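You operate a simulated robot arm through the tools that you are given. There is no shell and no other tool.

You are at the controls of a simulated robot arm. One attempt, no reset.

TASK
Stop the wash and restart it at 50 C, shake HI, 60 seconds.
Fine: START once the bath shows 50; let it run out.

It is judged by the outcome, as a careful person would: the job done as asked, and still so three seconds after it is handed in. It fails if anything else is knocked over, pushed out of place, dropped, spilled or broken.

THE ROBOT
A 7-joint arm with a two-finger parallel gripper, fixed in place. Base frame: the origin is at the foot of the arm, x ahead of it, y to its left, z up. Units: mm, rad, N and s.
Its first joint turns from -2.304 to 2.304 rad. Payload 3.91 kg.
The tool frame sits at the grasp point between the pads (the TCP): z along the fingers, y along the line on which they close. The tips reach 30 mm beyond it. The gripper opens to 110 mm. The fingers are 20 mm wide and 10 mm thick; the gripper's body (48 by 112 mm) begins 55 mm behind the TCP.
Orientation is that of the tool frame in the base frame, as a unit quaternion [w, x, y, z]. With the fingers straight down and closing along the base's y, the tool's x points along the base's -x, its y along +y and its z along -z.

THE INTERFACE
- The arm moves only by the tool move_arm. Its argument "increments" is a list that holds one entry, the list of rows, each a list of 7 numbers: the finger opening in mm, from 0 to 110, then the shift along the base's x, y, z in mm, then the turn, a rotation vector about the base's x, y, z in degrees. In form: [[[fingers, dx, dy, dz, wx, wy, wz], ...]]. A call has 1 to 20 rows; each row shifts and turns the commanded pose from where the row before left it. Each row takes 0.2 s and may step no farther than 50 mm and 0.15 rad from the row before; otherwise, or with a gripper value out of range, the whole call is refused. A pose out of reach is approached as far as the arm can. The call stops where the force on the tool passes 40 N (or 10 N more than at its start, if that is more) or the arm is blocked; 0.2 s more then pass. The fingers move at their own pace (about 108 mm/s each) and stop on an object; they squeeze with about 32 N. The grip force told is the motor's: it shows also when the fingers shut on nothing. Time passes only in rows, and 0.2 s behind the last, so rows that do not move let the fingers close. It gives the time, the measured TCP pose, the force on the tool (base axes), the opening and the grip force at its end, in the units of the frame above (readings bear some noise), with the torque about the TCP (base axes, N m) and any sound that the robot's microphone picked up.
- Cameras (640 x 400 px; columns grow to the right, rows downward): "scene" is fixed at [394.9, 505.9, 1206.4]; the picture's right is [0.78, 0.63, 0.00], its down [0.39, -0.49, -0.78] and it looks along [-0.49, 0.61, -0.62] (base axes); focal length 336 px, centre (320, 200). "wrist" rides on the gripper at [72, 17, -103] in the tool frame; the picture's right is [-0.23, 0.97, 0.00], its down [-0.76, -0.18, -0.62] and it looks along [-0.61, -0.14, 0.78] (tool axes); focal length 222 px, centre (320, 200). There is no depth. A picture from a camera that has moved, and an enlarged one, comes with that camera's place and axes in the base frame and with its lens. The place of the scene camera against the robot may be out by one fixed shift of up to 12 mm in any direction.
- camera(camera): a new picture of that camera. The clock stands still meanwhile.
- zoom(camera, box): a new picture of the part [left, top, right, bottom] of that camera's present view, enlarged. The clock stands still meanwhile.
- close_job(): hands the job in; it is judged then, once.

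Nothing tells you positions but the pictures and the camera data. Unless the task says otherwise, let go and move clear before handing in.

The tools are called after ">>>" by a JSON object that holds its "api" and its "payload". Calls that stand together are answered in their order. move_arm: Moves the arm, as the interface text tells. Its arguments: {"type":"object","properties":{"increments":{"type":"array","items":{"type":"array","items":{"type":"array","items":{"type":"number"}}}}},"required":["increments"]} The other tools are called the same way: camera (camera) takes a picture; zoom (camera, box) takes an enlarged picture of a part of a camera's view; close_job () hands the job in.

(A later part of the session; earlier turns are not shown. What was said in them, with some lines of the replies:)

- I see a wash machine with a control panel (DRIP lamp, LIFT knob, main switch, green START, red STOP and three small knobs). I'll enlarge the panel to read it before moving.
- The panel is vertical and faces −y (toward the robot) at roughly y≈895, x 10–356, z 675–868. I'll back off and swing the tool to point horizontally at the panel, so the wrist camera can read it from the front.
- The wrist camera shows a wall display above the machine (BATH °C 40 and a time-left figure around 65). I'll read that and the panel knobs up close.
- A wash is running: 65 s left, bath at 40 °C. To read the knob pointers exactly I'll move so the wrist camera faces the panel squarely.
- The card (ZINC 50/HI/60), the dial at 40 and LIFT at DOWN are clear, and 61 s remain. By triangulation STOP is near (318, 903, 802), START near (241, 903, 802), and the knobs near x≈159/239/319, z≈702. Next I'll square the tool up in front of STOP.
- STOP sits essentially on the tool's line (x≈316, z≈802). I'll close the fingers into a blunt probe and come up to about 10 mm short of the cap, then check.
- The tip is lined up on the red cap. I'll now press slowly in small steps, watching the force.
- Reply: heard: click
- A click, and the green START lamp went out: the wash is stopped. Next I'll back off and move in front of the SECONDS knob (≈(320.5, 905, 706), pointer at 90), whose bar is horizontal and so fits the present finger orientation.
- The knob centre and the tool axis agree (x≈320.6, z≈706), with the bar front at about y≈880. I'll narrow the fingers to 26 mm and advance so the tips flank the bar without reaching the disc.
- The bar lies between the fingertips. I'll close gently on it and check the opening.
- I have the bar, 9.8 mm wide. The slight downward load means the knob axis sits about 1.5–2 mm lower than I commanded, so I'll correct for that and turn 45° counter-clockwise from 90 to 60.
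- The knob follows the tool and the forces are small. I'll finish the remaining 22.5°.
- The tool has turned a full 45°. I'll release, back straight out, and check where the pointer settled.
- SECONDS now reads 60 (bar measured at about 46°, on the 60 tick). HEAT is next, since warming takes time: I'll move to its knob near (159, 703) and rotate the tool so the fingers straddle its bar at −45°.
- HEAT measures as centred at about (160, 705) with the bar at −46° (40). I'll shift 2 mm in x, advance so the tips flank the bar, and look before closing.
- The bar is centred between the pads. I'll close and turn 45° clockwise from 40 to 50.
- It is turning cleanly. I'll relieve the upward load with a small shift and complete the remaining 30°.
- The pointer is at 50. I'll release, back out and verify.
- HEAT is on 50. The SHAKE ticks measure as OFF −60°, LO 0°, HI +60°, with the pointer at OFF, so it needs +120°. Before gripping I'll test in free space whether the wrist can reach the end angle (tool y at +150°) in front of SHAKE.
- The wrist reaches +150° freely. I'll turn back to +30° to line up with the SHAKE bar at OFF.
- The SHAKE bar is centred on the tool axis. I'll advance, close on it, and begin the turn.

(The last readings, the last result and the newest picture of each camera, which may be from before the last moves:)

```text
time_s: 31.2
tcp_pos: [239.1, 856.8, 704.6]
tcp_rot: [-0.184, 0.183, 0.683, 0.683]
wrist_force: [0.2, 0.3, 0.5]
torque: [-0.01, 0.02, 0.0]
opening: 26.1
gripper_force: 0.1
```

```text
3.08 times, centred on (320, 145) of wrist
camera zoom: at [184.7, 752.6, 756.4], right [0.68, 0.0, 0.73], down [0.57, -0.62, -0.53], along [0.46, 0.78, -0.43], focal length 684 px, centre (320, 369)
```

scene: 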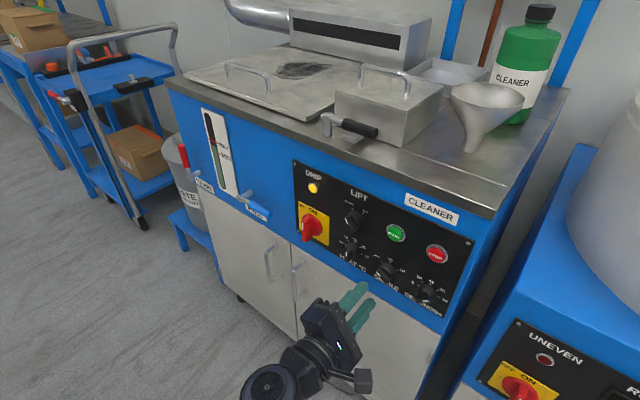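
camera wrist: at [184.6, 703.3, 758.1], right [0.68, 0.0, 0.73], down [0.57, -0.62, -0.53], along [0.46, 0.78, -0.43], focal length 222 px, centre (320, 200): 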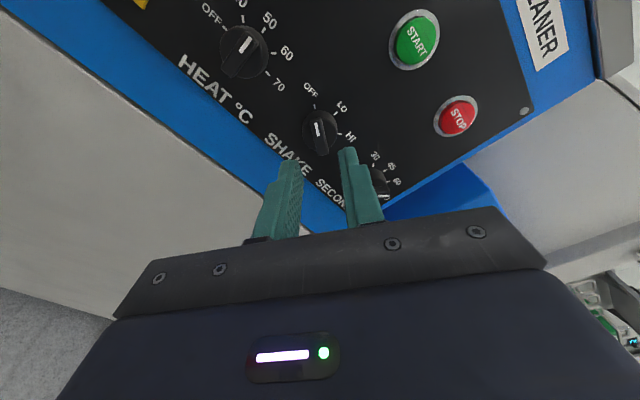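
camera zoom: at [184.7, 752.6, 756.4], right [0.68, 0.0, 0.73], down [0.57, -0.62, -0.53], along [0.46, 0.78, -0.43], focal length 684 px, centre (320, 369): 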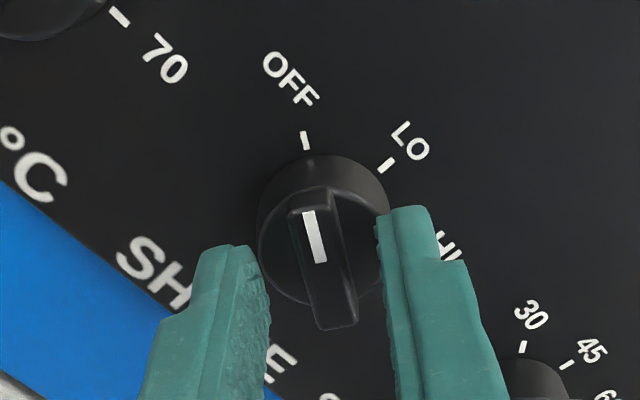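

>>> {"api": "move_arm", "payload": {"increments": [[[0, 0, 0, 0, 0, 0, 0], [0, 0, 0, 0, 0, 0, 0], [0, 0, 0, 0, 0, 7.5, 0], [0, 0, 0, 0, 0, 7.5, 0], [0, 0, 0, 0, 0, 7.5, 0], [0, 0, 0, 0, 0, 7.5, 0], [0, 0, 0, 0, 0, 0, 0]]]}}

>>> {"api": "zoom", "payload": {"camera": "wrist", "box": [240, 80, 400, 210]}}

```text
time_s: 32.8
tcp_pos: [239.3, 857.3, 706.9]
tcp_rot: [-0.355, 0.355, 0.612, 0.612]
wrist_force: [16.2, -36.6, 2.9]
torque: [0.07, 0.0, -0.41]
opening: 9.9
gripper_force: 44.6
```

```text
3.08 times, centred on (320, 145) of wrist
camera zoom: at [217.9, 753.2, 777.7], right [0.96, 0.0, 0.29], down [0.23, -0.62, -0.75], along [0.18, 0.78, -0.6], focal length 684 px, centre (320, 369)
```

zoom: 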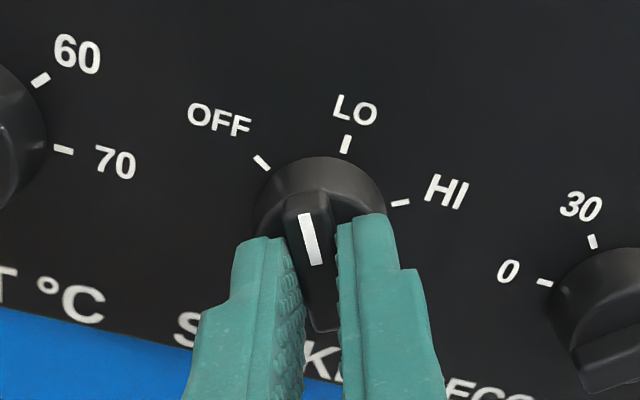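

Turning well, though there is a push-back along −y, so the tips are probably touching the disc. I'll ease back 2 mm and shift x slightly, then continue.

>>> {"api": "move_arm", "payload": {"increments": [[[0, 0.7, -1, 0, 0, 0, 0], [0, 0.5, -1, 0, 0, 0, 0], [0, 0, 0, 0, 0, 0, 0]]]}}

```text
time_s: 33.6
tcp_pos: [239.5, 857.4, 704.5]
tcp_rot: [-0.354, 0.354, 0.612, 0.613]
wrist_force: [3.6, 36.9, -0.4]
torque: [-0.05, -0.03, -0.09]
opening: 9.6
gripper_force: 45.1
```

The grip holds firmly and the arm is stiff (about 37 N/mm), so half that correction is right. I'll go back 1 mm and continue turning in stages.

>>> {"api": "move_arm", "payload": {"increments": [[[0, 0, 1, 0, 0, 0, 0], [0, 0, 0, 0, 0, 6, 0], [0, 0, 0, 0, 0, 6, 0], [0, 0, 0, 0, 0, 6, 0]]]}}

>>> {"api": "zoom", "payload": {"camera": "wrist", "box": [240, 80, 400, 210]}}

```text
time_s: 34.6
tcp_pos: [239.9, 857.0, 706.0]
tcp_rot: [-0.445, 0.446, 0.549, 0.549]
wrist_force: [4.0, 23.3, 4.6]
torque: [1.15, 0.0, 0.1]
opening: 10.0
gripper_force: 45.0
```

```text
3.08 times, centred on (320, 145) of wrist
camera zoom: at [241.2, 752.5, 781.0], right [1.0, 0.0, -0.02], down [-0.02, -0.62, -0.78], along [-0.01, 0.78, -0.62], focal length 684 px, centre (320, 369)
```

zoom: 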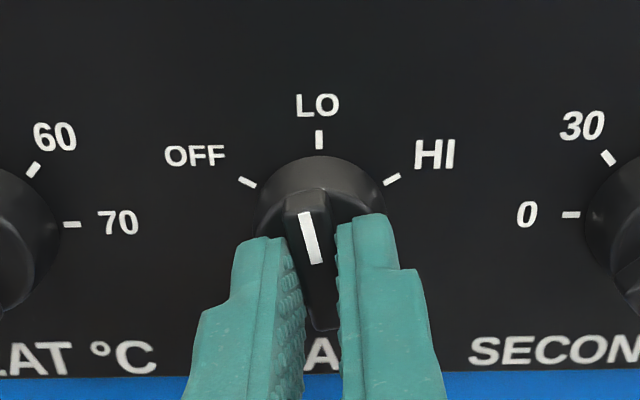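

>>> {"api": "move_arm", "payload": {"increments": [[[0, 0, 0.5, 0, 0, 6, 0], [0, 0, 0, 0, 0, 6, 0], [0, 0, 0, 0, 0, 6, 0], [0, 0, 0, 0, 0, 6, 0]]]}}

>>> {"api": "zoom", "payload": {"camera": "wrist", "box": [240, 80, 400, 210]}}

```text
time_s: 35.6
tcp_pos: [239.9, 855.9, 705.1]
tcp_rot: [-0.549, 0.55, 0.444, 0.446]
wrist_force: [-0.1, 2.6, 11.0]
torque: [1.23, 0.02, -0.23]
opening: 10.1
gripper_force: 45.0
```

```text
3.08 times, centred on (320, 145) of wrist
camera zoom: at [271.6, 752.5, 773.9], right [0.91, 0.0, -0.43], down [-0.33, -0.62, -0.71], along [-0.27, 0.78, -0.56], focal length 684 px, centre (320, 369)
```

zoom: 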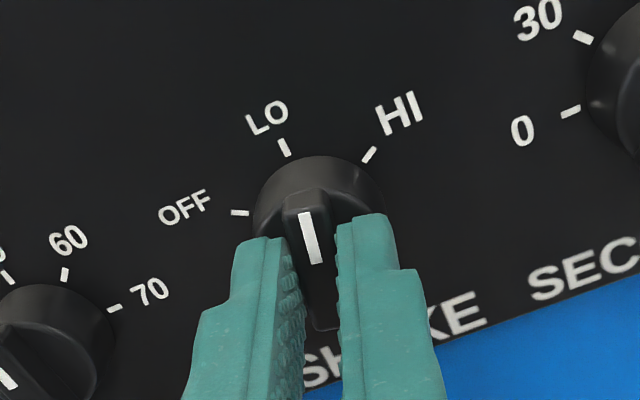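

Forces are small and the pointer is past LO. I'll turn the remaining 48° to HI.

>>> {"api": "move_arm", "payload": {"increments": [[[0, 0, 0, 0.3, 0, 6, 0], [0, 0, 0, 0, 0, 6, 0], [0, 0, 0, 0, 0, 6, 0], [0, 0, 0, 0, 0, 6, 0], [0, 0, 0, 0, 0, 6, 0], [0, 0, 0, 0, 0, 6, 0], [0, 0, 0, 0, 0, 6, 0], [0, 0, 0, 0, 0, 6, 0], [0, 0, 0, 0, 0, 0, 0]]]}}

>>> {"api": "zoom", "payload": {"camera": "wrist", "box": [240, 80, 400, 210]}}

```text
time_s: 37.6
tcp_pos: [240.7, 856.6, 705.2]
tcp_rot: [-0.683, 0.683, 0.182, 0.182]
wrist_force: [-11.4, -7.0, 1.6]
torque: [0.6, 0.0, -0.57]
opening: 9.9
gripper_force: 44.9
```

```text
3.08 times, centred on (320, 145) of wrist
camera zoom: at [311.5, 752.6, 728.0], right [0.29, 0.0, -0.96], down [-0.75, -0.62, -0.23], along [-0.6, 0.78, -0.18], focal length 684 px, centre (320, 369)
```

zoom: 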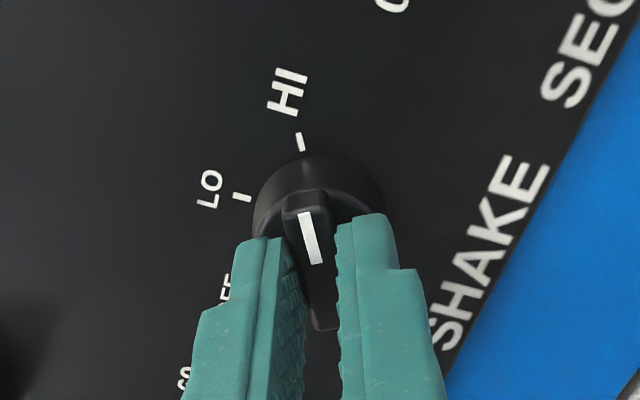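

The SHAKE pointer is at HI. I'll release and back away well clear, then check the whole panel and the display.

>>> {"api": "move_arm", "payload": {"increments": [[[26, 0, 0, 0, 0, 0, 0], [26, 0, 0, 0, 0, 0, 0], [26, 0, -10, 0, 0, 0, 0], [26, 0, -20, 0, 0, 0, 0], [26, 0, -30, 0, 0, 0, 0], [26, 0, -30, 0, 0, 0, 0], [26, 0, 0, 0, 0, 0, 0]]]}}

>>> {"api": "camera", "payload": {"camera": "wrist"}}

>>> {"api": "zoom", "payload": {"camera": "wrist", "box": [190, 0, 430, 180]}}

>>> {"api": "zoom", "payload": {"camera": "scene", "box": [290, 170, 480, 310]}}

```text
time_s: 39.2
tcp_pos: [237.6, 767.2, 706.9]
tcp_rot: [0.683, -0.683, -0.183, -0.183]
wrist_force: [0.1, 0.5, 0.0]
torque: [-0.03, 0.0, 0.03]
opening: 26.0
gripper_force: 0.1
```

```text
taken
camera wrist: at [308.5, 663.0, 728.9], right [0.29, 0.0, -0.96], down [-0.75, -0.62, -0.23], along [-0.6, 0.78, -0.18], focal length 222 px, centre (320, 200)
```

wrist: 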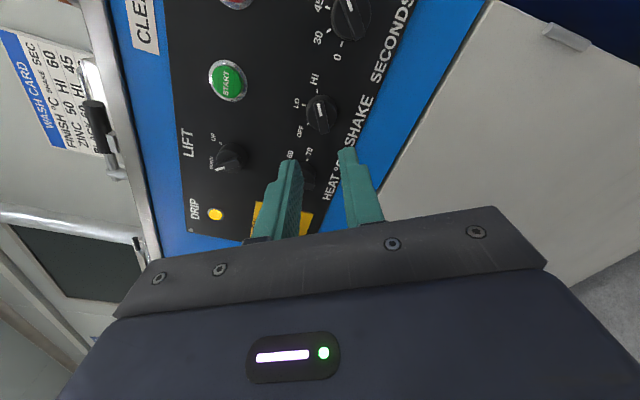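

```text
2.22 times, centred on (310, 90) of wrist
camera zoom: at [308.5, 663.0, 728.9], right [0.29, 0.0, -0.96], down [-0.75, -0.62, -0.23], along [-0.6, 0.78, -0.18], focal length 494 px, centre (342, 444)
```

zoom: 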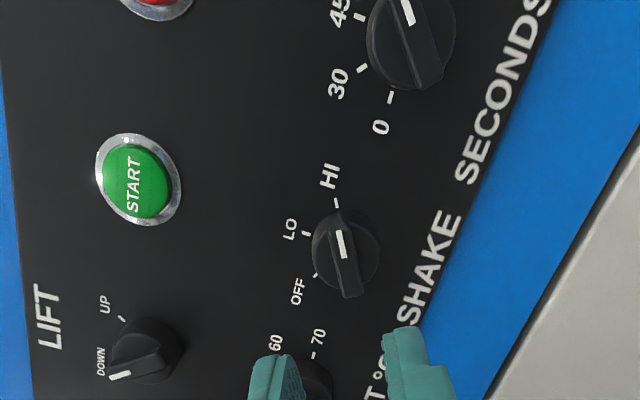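

```text
2.86 times, centred on (385, 240) of scene
camera zoom: at [394.9, 505.9, 1206.4], right [0.78, 0.63, 0.0], down [0.39, -0.49, -0.78], along [-0.49, 0.61, -0.62], focal length 958 px, centre (134, 86)
```

zoom: 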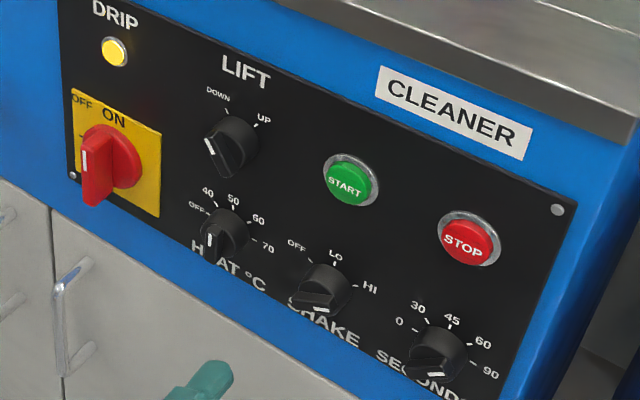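

All three knobs read as wanted: HEAT 50, SHAKE HI, SECONDS 60, with LIFT still DOWN and the lamps unchanged. Now I'll raise the arm back to where the wrist camera can read the bath display.

>>> {"api": "move_arm", "payload": {"increments": [[[26, 2, -21, 32, 0, 0, 0], [26, 2, -21, 32, 0, 0, 0], [26, 2, -21, 32, 0, 0, 0], [0, 2, -21, 32, 0, 0, 0], [0, 2, -21, 32, 0, 0, 0], [0, 2, -21, 32, 0, 0, 0], [0, 0, 0, 0, 0, 0, 0]]]}}

>>> {"api": "camera", "payload": {"camera": "wrist"}}

>>> {"api": "zoom", "payload": {"camera": "wrist", "box": [140, 0, 300, 120]}}

```text
time_s: 40.8
tcp_pos: [252.5, 640.8, 896.1]
tcp_rot: [-0.683, 0.683, 0.183, 0.183]
wrist_force: [0.0, -0.7, -0.8]
torque: [0.01, -0.03, -0.01]
opening: 0.3
gripper_force: 32.1
```

```text
taken
camera wrist: at [323.3, 536.5, 919.0], right [0.29, 0.0, -0.96], down [-0.75, -0.62, -0.23], along [-0.6, 0.78, -0.18], focal length 222 px, centre (320, 200)
```

wrist: 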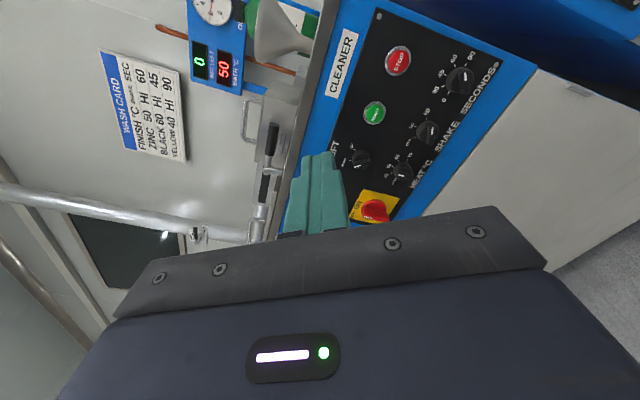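

```text
3.33 times, centred on (220, 60) of wrist
camera zoom: at [323.3, 536.5, 919.0], right [0.29, 0.0, -0.96], down [-0.75, -0.62, -0.23], along [-0.6, 0.78, -0.18], focal length 740 px, centre (653, 667)
```

zoom: 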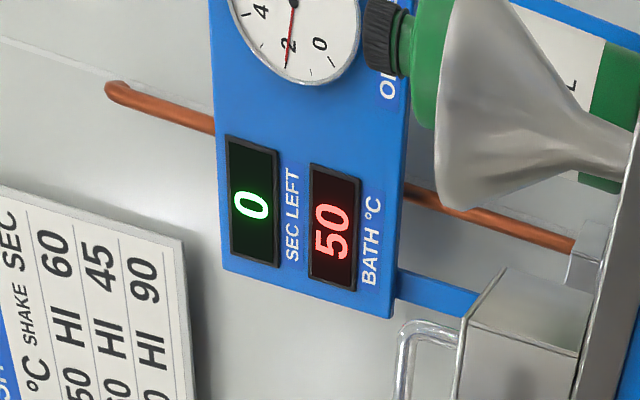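

The display reads BATH 50 °C and SEC LEFT 0, so it is ready. I'll verify the panel once more from here before pressing START.

>>> {"api": "zoom", "payload": {"camera": "wrist", "box": [330, 30, 510, 200]}}

>>> {"api": "zoom", "payload": {"camera": "wrist", "box": [180, 0, 340, 60]}}

```text
2.35 times, centred on (420, 115) of wrist
camera zoom: at [323.3, 536.5, 919.0], right [0.29, 0.0, -0.96], down [-0.75, -0.62, -0.23], along [-0.6, 0.78, -0.18], focal length 523 px, centre (85, 400)
```

zoom: 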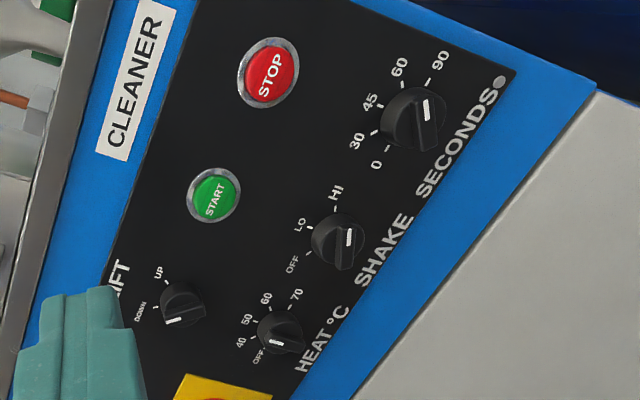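

```text
4.00 times, centred on (260, 30) of wrist
camera zoom: at [323.3, 536.5, 919.0], right [0.29, 0.0, -0.96], down [-0.75, -0.62, -0.23], along [-0.6, 0.78, -0.18], focal length 888 px, centre (560, 880)
```

zoom: 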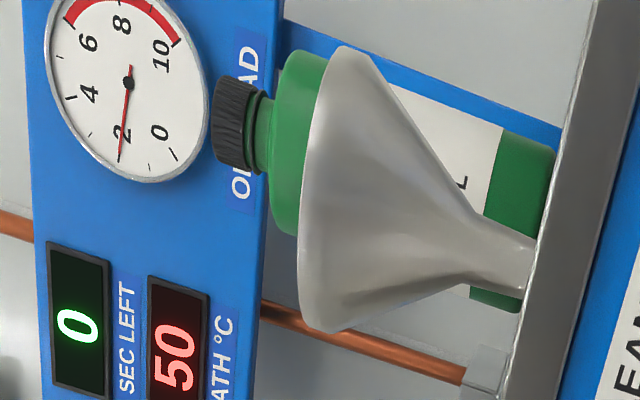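

Everything is confirmed: 50 / HI / 60, LIFT DOWN, and the bath shows 50. I'll bring the closed fingertips in front of START at (240, 802).

>>> {"api": "move_arm", "payload": {"increments": [[[0, -2.5, 38, -19, 0, 0, 0], [0, -2.5, 38, -19, 0, 0, 0], [0, -2.5, 38, -19, 0, 0, 0], [0, -2.5, 38, -19, 0, 0, 0], [0, -2.5, 38, -19, 0, 0, 0], [0, 0, 15, 0, 0, 0, 0], [0, 0, 7, 0, 0, 0, 0], [0, 0, 0, 0, 0, 0, 0]]]}}

>>> {"api": "zoom", "payload": {"camera": "wrist", "box": [220, 60, 420, 210]}}

>>> {"api": "zoom", "payload": {"camera": "scene", "box": [330, 180, 450, 290]}}

```text
time_s: 42.6
tcp_pos: [241.0, 854.3, 801.5]
tcp_rot: [-0.683, 0.683, 0.183, 0.183]
wrist_force: [-0.6, -0.3, 1.1]
torque: [-0.01, -0.02, -0.02]
opening: 0.0
gripper_force: 32.0
```

```text
2.67 times, centred on (320, 135) of wrist
camera zoom: at [311.5, 750.5, 824.1], right [0.29, 0.0, -0.96], down [-0.75, -0.62, -0.23], along [-0.6, 0.78, -0.18], focal length 592 px, centre (320, 373)
```

zoom: 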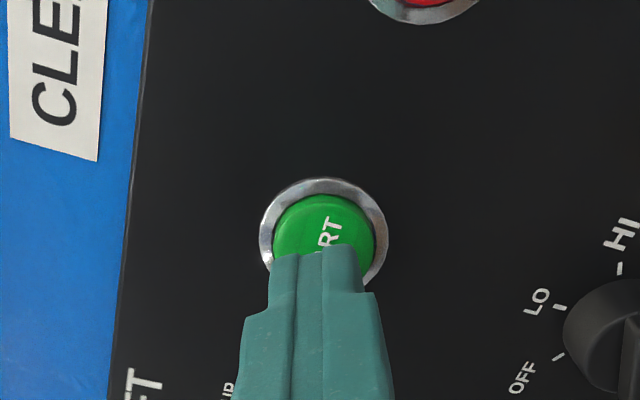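

```text
3.64 times, centred on (390, 235) of scene
camera zoom: at [394.9, 505.9, 1206.4], right [0.78, 0.63, 0.0], down [0.39, -0.49, -0.78], along [-0.49, 0.61, -0.62], focal length 1220 px, centre (66, 73)
```

zoom: 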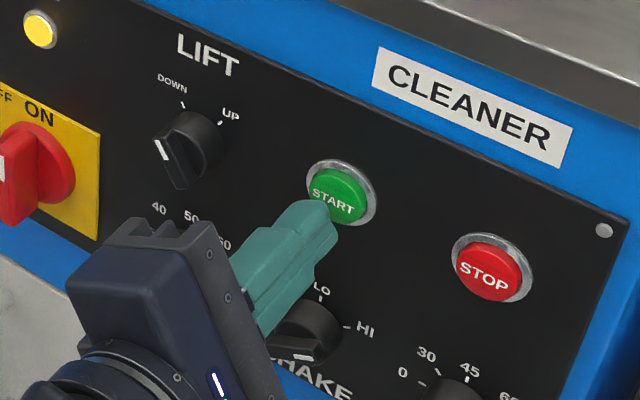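

Aligned with the green cap (within about 1–2 mm). I'll press it in slowly, as with STOP.

>>> {"api": "move_arm", "payload": {"increments": [[[0, 0, 3, -1, 0, 0, 0], [0, 0, 3, 0, 0, 0, 0], [0, 0, 3, 0, 0, 0, 0], [0, 0, 2, 0, 0, 0, 0], [0, 0, 2, 0, 0, 0, 0], [0, 0, 2, 0, 0, 0, 0]]]}}

>>> {"api": "zoom", "payload": {"camera": "scene", "box": [330, 180, 450, 290]}}

```text
time_s: 44.0
tcp_pos: [241.6, 867.7, 800.7]
tcp_rot: [0.683, -0.683, -0.184, -0.183]
wrist_force: [0.6, -1.0, 0.4]
torque: [-0.01, -0.06, 0.0]
opening: 0.0
gripper_force: 31.8
```

```text
3.64 times, centred on (390, 235) of scene
camera zoom: at [394.9, 505.9, 1206.4], right [0.78, 0.63, 0.0], down [0.39, -0.49, -0.78], along [-0.49, 0.61, -0.62], focal length 1220 px, centre (66, 73)
```

zoom: 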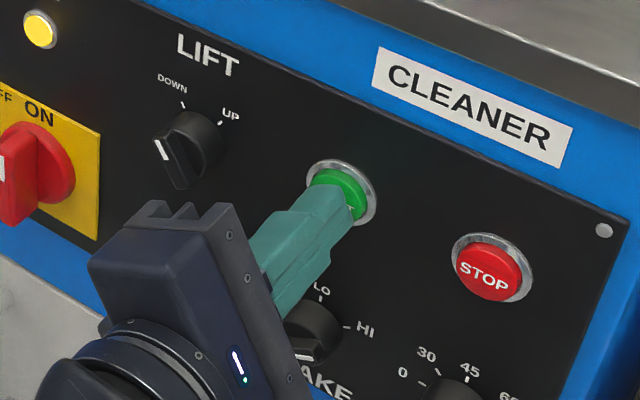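

No click yet and only light force, so the cap has just been touched. I'll press a few millimetres further.

>>> {"api": "move_arm", "payload": {"increments": [[[0, 0, 1.5, 0, 0, 0, 0], [0, 0, 1.5, 0, 0, 0, 0]]]}}

>>> {"api": "zoom", "payload": {"camera": "scene", "box": [330, 180, 450, 290]}}

```text
time_s: 44.6
tcp_pos: [241.4, 870.6, 801.0]
tcp_rot: [0.683, -0.683, -0.184, -0.183]
wrist_force: [-0.5, -1.9, 0.0]
torque: [-0.05, 0.0, 0.03]
opening: 0.0
gripper_force: 32.4
heard: click
```

```text
3.64 times, centred on (390, 235) of scene
camera zoom: at [394.9, 505.9, 1206.4], right [0.78, 0.63, 0.0], down [0.39, -0.49, -0.78], along [-0.49, 0.61, -0.62], focal length 1220 px, centre (66, 73)
```

zoom: 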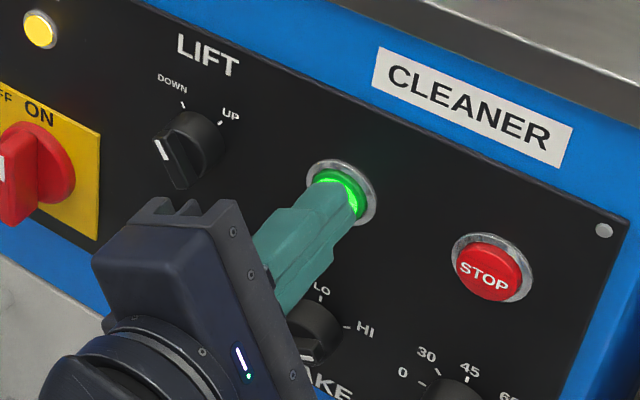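

A click, and the START lamp is lit. I'll back straight off and return to the spot where I can read the display.

>>> {"api": "move_arm", "payload": {"increments": [[[0, 0, -10, 0, 0, 0, 0], [0, 0, -30, 0, 0, 0, 0], [0, 2.5, -38, 19, 0, 0, 0], [0, 2.5, -38, 19, 0, 0, 0], [0, 2.5, -38, 19, 0, 0, 0], [0, 2.5, -38, 19, 0, 0, 0], [0, 2.5, -38, 19, 0, 0, 0], [0, 0, 0, 0, 0, 0, 0]]]}}

>>> {"api": "camera", "payload": {"camera": "wrist"}}

>>> {"api": "zoom", "payload": {"camera": "wrist", "box": [140, 0, 300, 120]}}

>>> {"api": "zoom", "payload": {"camera": "wrist", "box": [330, 30, 510, 200]}}

```text
time_s: 46.4
tcp_pos: [251.6, 641.5, 899.4]
tcp_rot: [0.683, -0.683, -0.183, -0.183]
wrist_force: [0.6, 0.9, -0.9]
torque: [-0.03, 0.0, 0.01]
opening: 0.1
gripper_force: 32.1
```

```text
taken
camera wrist: at [322.5, 537.1, 921.8], right [0.29, 0.0, -0.96], down [-0.75, -0.62, -0.23], along [-0.6, 0.78, -0.18], focal length 222 px, centre (320, 200)
```

wrist: 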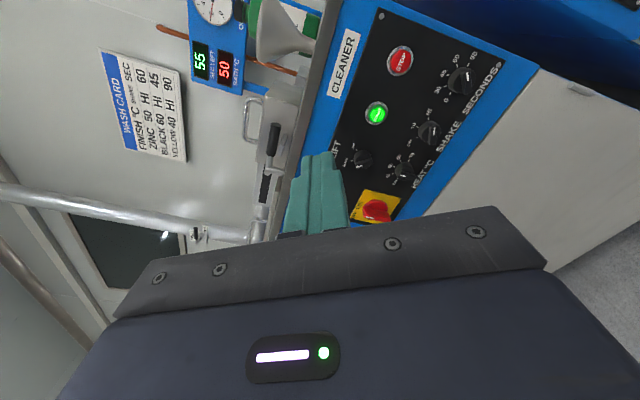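

```text
3.33 times, centred on (220, 60) of wrist
camera zoom: at [322.5, 537.1, 921.8], right [0.29, 0.0, -0.96], down [-0.75, -0.62, -0.23], along [-0.6, 0.78, -0.18], focal length 740 px, centre (653, 667)
```

zoom: 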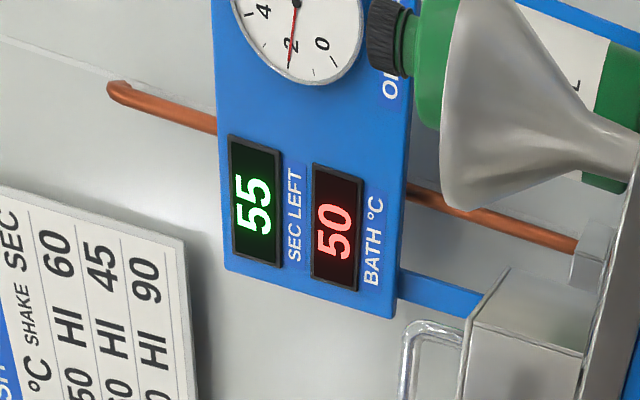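

```text
2.35 times, centred on (420, 115) of wrist
camera zoom: at [322.5, 537.1, 921.8], right [0.29, 0.0, -0.96], down [-0.75, -0.62, -0.23], along [-0.6, 0.78, -0.18], focal length 523 px, centre (85, 400)
```

zoom: 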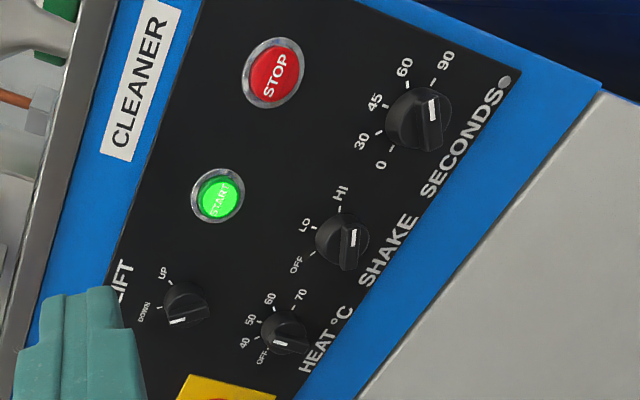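

The wash is running at 50 °C with 55 s left, and the display counts faster than the arm's clock. I'll hold still here and let it run out.

>>> {"api": "move_arm", "payload": {"increments": [[[0, 0, 0, 0, 0, 0, 0], [0, 0, 0, 0, 0, 0, 0], [0, 0, 0, 0, 0, 0, 0], [0, 0, 0, 0, 0, 0, 0], [0, 0, 0, 0, 0, 0, 0], [0, 0, 0, 0, 0, 0, 0], [0, 0, 0, 0, 0, 0, 0], [0, 0, 0, 0, 0, 0, 0], [0, 0, 0, 0, 0, 0, 0], [0, 0, 0, 0, 0, 0, 0], [0, 0, 0, 0, 0, 0, 0], [0, 0, 0, 0, 0, 0, 0], [0, 0, 0, 0, 0, 0, 0], [0, 0, 0, 0, 0, 0, 0], [0, 0, 0, 0, 0, 0, 0], [0, 0, 0, 0, 0, 0, 0], [0, 0, 0, 0, 0, 0, 0], [0, 0, 0, 0, 0, 0, 0], [0, 0, 0, 0, 0, 0, 0], [0, 0, 0, 0, 0, 0, 0]]]}}

>>> {"api": "camera", "payload": {"camera": "wrist"}}

>>> {"api": "zoom", "payload": {"camera": "wrist", "box": [140, 0, 300, 120]}}

```text
time_s: 50.6
tcp_pos: [250.4, 640.9, 898.8]
tcp_rot: [0.683, -0.683, -0.183, -0.184]
wrist_force: [-0.1, -0.5, -0.1]
torque: [-0.03, -0.02, 0.03]
opening: 0.0
gripper_force: 32.6
```

```text
taken
camera wrist: at [322.5, 537.4, 921.7], right [0.29, 0.0, -0.96], down [-0.75, -0.62, -0.23], along [-0.6, 0.78, -0.18], focal length 222 px, centre (320, 200)
```

wrist: 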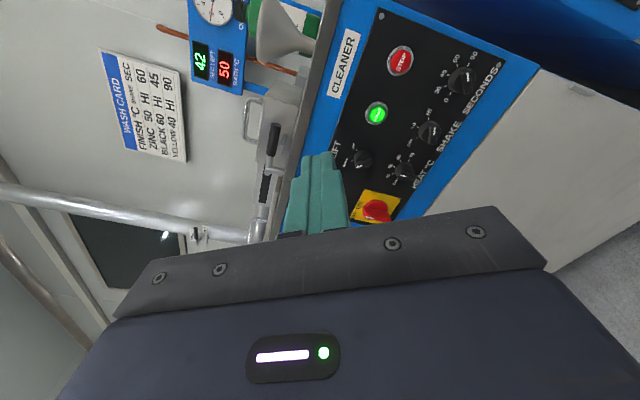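

```text
3.33 times, centred on (220, 60) of wrist
camera zoom: at [322.5, 537.4, 921.7], right [0.29, 0.0, -0.96], down [-0.75, -0.62, -0.23], along [-0.6, 0.78, -0.18], focal length 740 px, centre (653, 667)
```

zoom: 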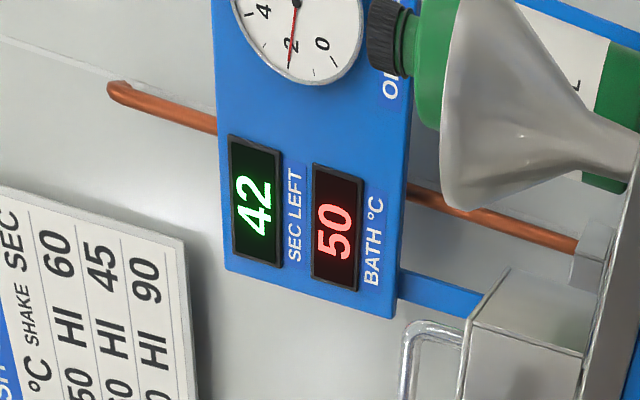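

The display shows 42 s left with the bath steady at 50, about 3 counts per second. I'll keep waiting.

>>> {"api": "move_arm", "payload": {"increments": [[[0, 0, 0, 0, 0, 0, 0], [0, 0, 0, 0, 0, 0, 0], [0, 0, 0, 0, 0, 0, 0], [0, 0, 0, 0, 0, 0, 0], [0, 0, 0, 0, 0, 0, 0], [0, 0, 0, 0, 0, 0, 0], [0, 0, 0, 0, 0, 0, 0], [0, 0, 0, 0, 0, 0, 0], [0, 0, 0, 0, 0, 0, 0], [0, 0, 0, 0, 0, 0, 0], [0, 0, 0, 0, 0, 0, 0], [0, 0, 0, 0, 0, 0, 0], [0, 0, 0, 0, 0, 0, 0], [0, 0, 0, 0, 0, 0, 0], [0, 0, 0, 0, 0, 0, 0], [0, 0, 0, 0, 0, 0, 0], [0, 0, 0, 0, 0, 0, 0], [0, 0, 0, 0, 0, 0, 0], [0, 0, 0, 0, 0, 0, 0], [0, 0, 0, 0, 0, 0, 0]]]}}

>>> {"api": "zoom", "payload": {"camera": "wrist", "box": [140, 0, 300, 120]}}

```text
time_s: 54.8
tcp_pos: [251.6, 641.2, 898.0]
tcp_rot: [-0.683, 0.683, 0.183, 0.183]
wrist_force: [-0.7, 0.3, -0.4]
torque: [0.01, 0.01, 0.02]
opening: 0.0
gripper_force: 31.9
```

```text
3.33 times, centred on (220, 60) of wrist
camera zoom: at [322.5, 537.4, 921.7], right [0.29, 0.0, -0.96], down [-0.75, -0.62, -0.23], along [-0.6, 0.78, -0.18], focal length 740 px, centre (653, 667)
```

zoom: 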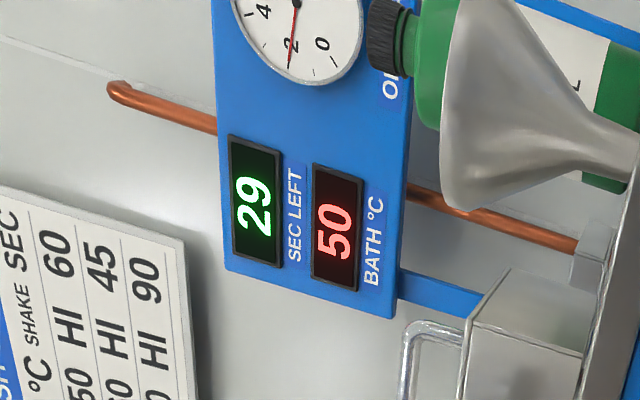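

29 s left and the bath still at 50; I keep holding.

>>> {"api": "move_arm", "payload": {"increments": [[[0, 0, 0, 0, 0, 0, 0], [0, 0, 0, 0, 0, 0, 0], [0, 0, 0, 0, 0, 0, 0], [0, 0, 0, 0, 0, 0, 0], [0, 0, 0, 0, 0, 0, 0], [0, 0, 0, 0, 0, 0, 0], [0, 0, 0, 0, 0, 0, 0], [0, 0, 0, 0, 0, 0, 0], [0, 0, 0, 0, 0, 0, 0], [0, 0, 0, 0, 0, 0, 0], [0, 0, 0, 0, 0, 0, 0], [0, 0, 0, 0, 0, 0, 0], [0, 0, 0, 0, 0, 0, 0], [0, 0, 0, 0, 0, 0, 0], [0, 0, 0, 0, 0, 0, 0], [0, 0, 0, 0, 0, 0, 0], [0, 0, 0, 0, 0, 0, 0], [0, 0, 0, 0, 0, 0, 0], [0, 0, 0, 0, 0, 0, 0], [0, 0, 0, 0, 0, 0, 0]]]}}

>>> {"api": "zoom", "payload": {"camera": "wrist", "box": [140, 0, 300, 120]}}

```text
time_s: 59.0
tcp_pos: [252.1, 641.4, 899.8]
tcp_rot: [0.683, -0.682, -0.184, -0.184]
wrist_force: [-0.8, 0.0, -1.0]
torque: [-0.02, 0.01, -0.02]
opening: 0.2
gripper_force: 32.1
```

```text
3.33 times, centred on (220, 60) of wrist
camera zoom: at [322.5, 537.5, 921.7], right [0.29, 0.0, -0.96], down [-0.75, -0.62, -0.23], along [-0.6, 0.78, -0.18], focal length 740 px, centre (653, 667)
```

zoom: 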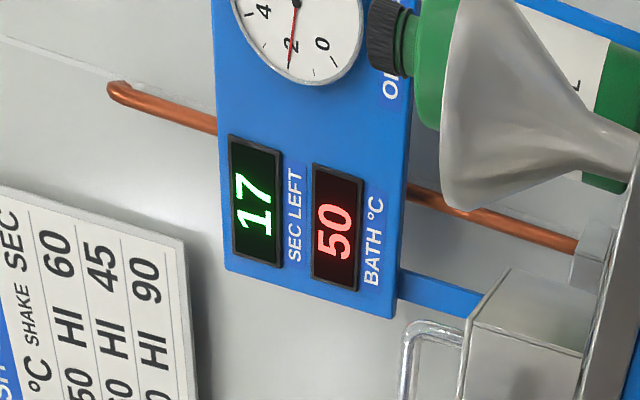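

17 s left; holding on.

>>> {"api": "move_arm", "payload": {"increments": [[[0, 0, 0, 0, 0, 0, 0], [0, 0, 0, 0, 0, 0, 0], [0, 0, 0, 0, 0, 0, 0], [0, 0, 0, 0, 0, 0, 0], [0, 0, 0, 0, 0, 0, 0], [0, 0, 0, 0, 0, 0, 0], [0, 0, 0, 0, 0, 0, 0], [0, 0, 0, 0, 0, 0, 0], [0, 0, 0, 0, 0, 0, 0], [0, 0, 0, 0, 0, 0, 0], [0, 0, 0, 0, 0, 0, 0], [0, 0, 0, 0, 0, 0, 0], [0, 0, 0, 0, 0, 0, 0], [0, 0, 0, 0, 0, 0, 0], [0, 0, 0, 0, 0, 0, 0], [0, 0, 0, 0, 0, 0, 0], [0, 0, 0, 0, 0, 0, 0], [0, 0, 0, 0, 0, 0, 0], [0, 0, 0, 0, 0, 0, 0], [0, 0, 0, 0, 0, 0, 0]]]}}

>>> {"api": "zoom", "payload": {"camera": "wrist", "box": [140, 0, 300, 120]}}

```text
time_s: 63.2
tcp_pos: [251.5, 641.3, 899.3]
tcp_rot: [-0.683, 0.683, 0.183, 0.183]
wrist_force: [0.0, -0.1, -1.0]
torque: [-0.01, -0.01, 0.0]
opening: 0.0
gripper_force: 32.2
```

```text
3.33 times, centred on (220, 60) of wrist
camera zoom: at [322.5, 537.5, 921.7], right [0.29, 0.0, -0.96], down [-0.75, -0.62, -0.23], along [-0.6, 0.78, -0.18], focal length 740 px, centre (653, 667)
```

zoom: 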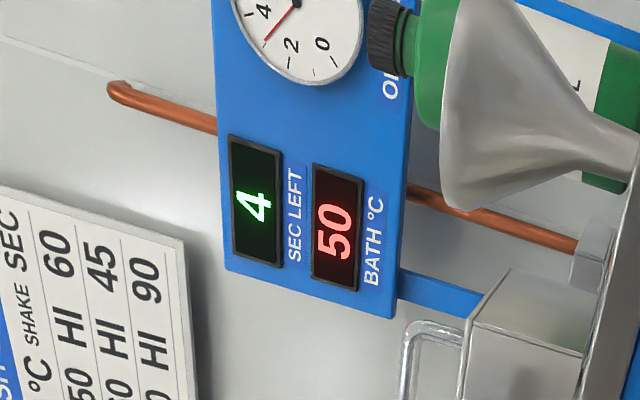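

4 s left. The OIL LOAD gauge has crept from 2 to about 3, well below its red zone. I'll wait out the rest and then look at everything.

>>> {"api": "move_arm", "payload": {"increments": [[[0, 0, 0, 0, 0, 0, 0], [0, 0, 0, 0, 0, 0, 0], [0, 0, 0, 0, 0, 0, 0], [0, 0, 0, 0, 0, 0, 0], [0, 0, 0, 0, 0, 0, 0], [0, 0, 0, 0, 0, 0, 0], [0, 0, 0, 0, 0, 0, 0], [0, 0, 0, 0, 0, 0, 0], [0, 0, 0, 0, 0, 0, 0], [0, 0, 0, 0, 0, 0, 0]]]}}

>>> {"api": "camera", "payload": {"camera": "wrist"}}

>>> {"api": "zoom", "payload": {"camera": "wrist", "box": [140, 0, 300, 120]}}

>>> {"api": "zoom", "payload": {"camera": "wrist", "box": [330, 30, 510, 200]}}

>>> {"api": "camera", "payload": {"camera": "scene"}}

```text
time_s: 65.4
tcp_pos: [251.8, 641.6, 899.6]
tcp_rot: [0.684, -0.682, -0.183, -0.182]
wrist_force: [-0.3, 0.8, 0.5]
torque: [0.0, -0.02, 0.01]
opening: 0.0
gripper_force: 31.5
```

```text
taken
camera wrist: at [322.5, 537.4, 921.7], right [0.29, 0.0, -0.96], down [-0.75, -0.62, -0.23], along [-0.6, 0.78, -0.18], focal length 222 px, centre (320, 200)
```

wrist: 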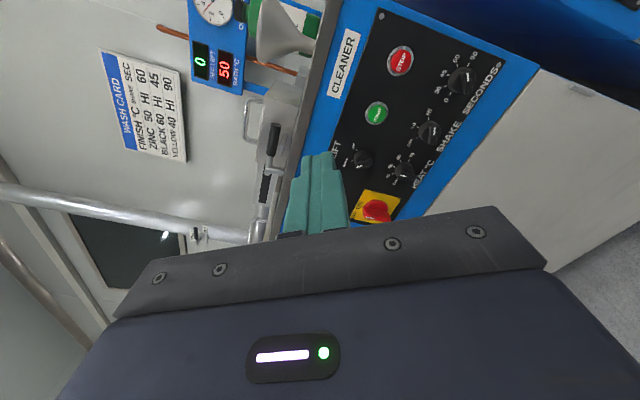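

```text
3.33 times, centred on (220, 60) of wrist
camera zoom: at [322.5, 537.4, 921.7], right [0.29, 0.0, -0.96], down [-0.75, -0.62, -0.23], along [-0.6, 0.78, -0.18], focal length 740 px, centre (653, 667)
```

zoom: 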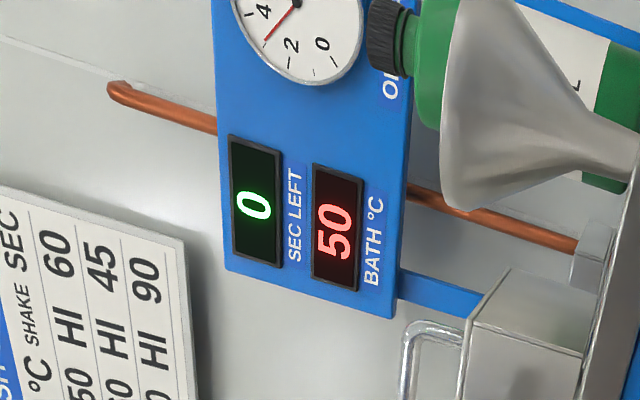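

```text
2.35 times, centred on (420, 115) of wrist
camera zoom: at [322.5, 537.4, 921.7], right [0.29, 0.0, -0.96], down [-0.75, -0.62, -0.23], along [-0.6, 0.78, -0.18], focal length 523 px, centre (85, 400)
```

zoom: 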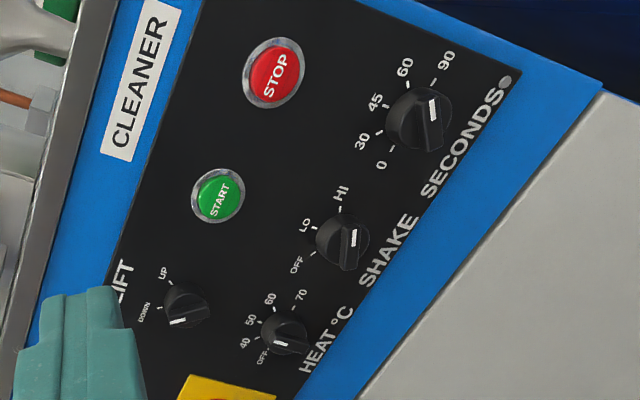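

```text
taken
```

scene: 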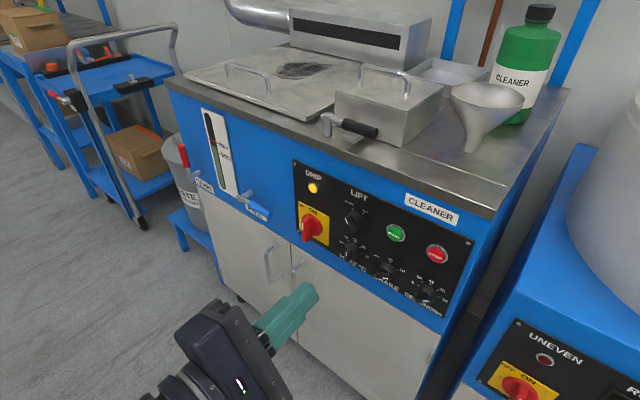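

The wash ran its full 60 s at 50 °C with shake HI. The display shows 0 s left, the START lamp is out, the knobs are still on 50 / HI / 60, and nothing else has moved. The arm is clear, so I'm handing the job in.

>>> {"api": "close_job", "payload": {}}

```text
The job is handed in.
```

I stopped the running wash, restarted it at 50 °C, shake HI, 60 seconds, and let it run out. The job is handed in.

- **Stop:** I pressed STOP; it clicked and the START lamp went out.
- **Settings:** I turned HEAT from 40 to 50, SHAKE from OFF to HI and SECONDS from 90 to 60. All three were still there at the end.
- **Start:** I pressed START only once the display showed BATH 50. The lamp lit and the countdown ran to 0 with the bath steady at 50. Then the lamp went out.
- **Left alone:** LIFT stayed at DOWN and the main switch at ON. In the last pictures nothing looked knocked or moved, and the arm is clear of the machine.

The OIL LOAD gauge rose from 2 to about 3 during the wash, well below its red zone at 6. The DRIP lamp was lit from the start and still is.
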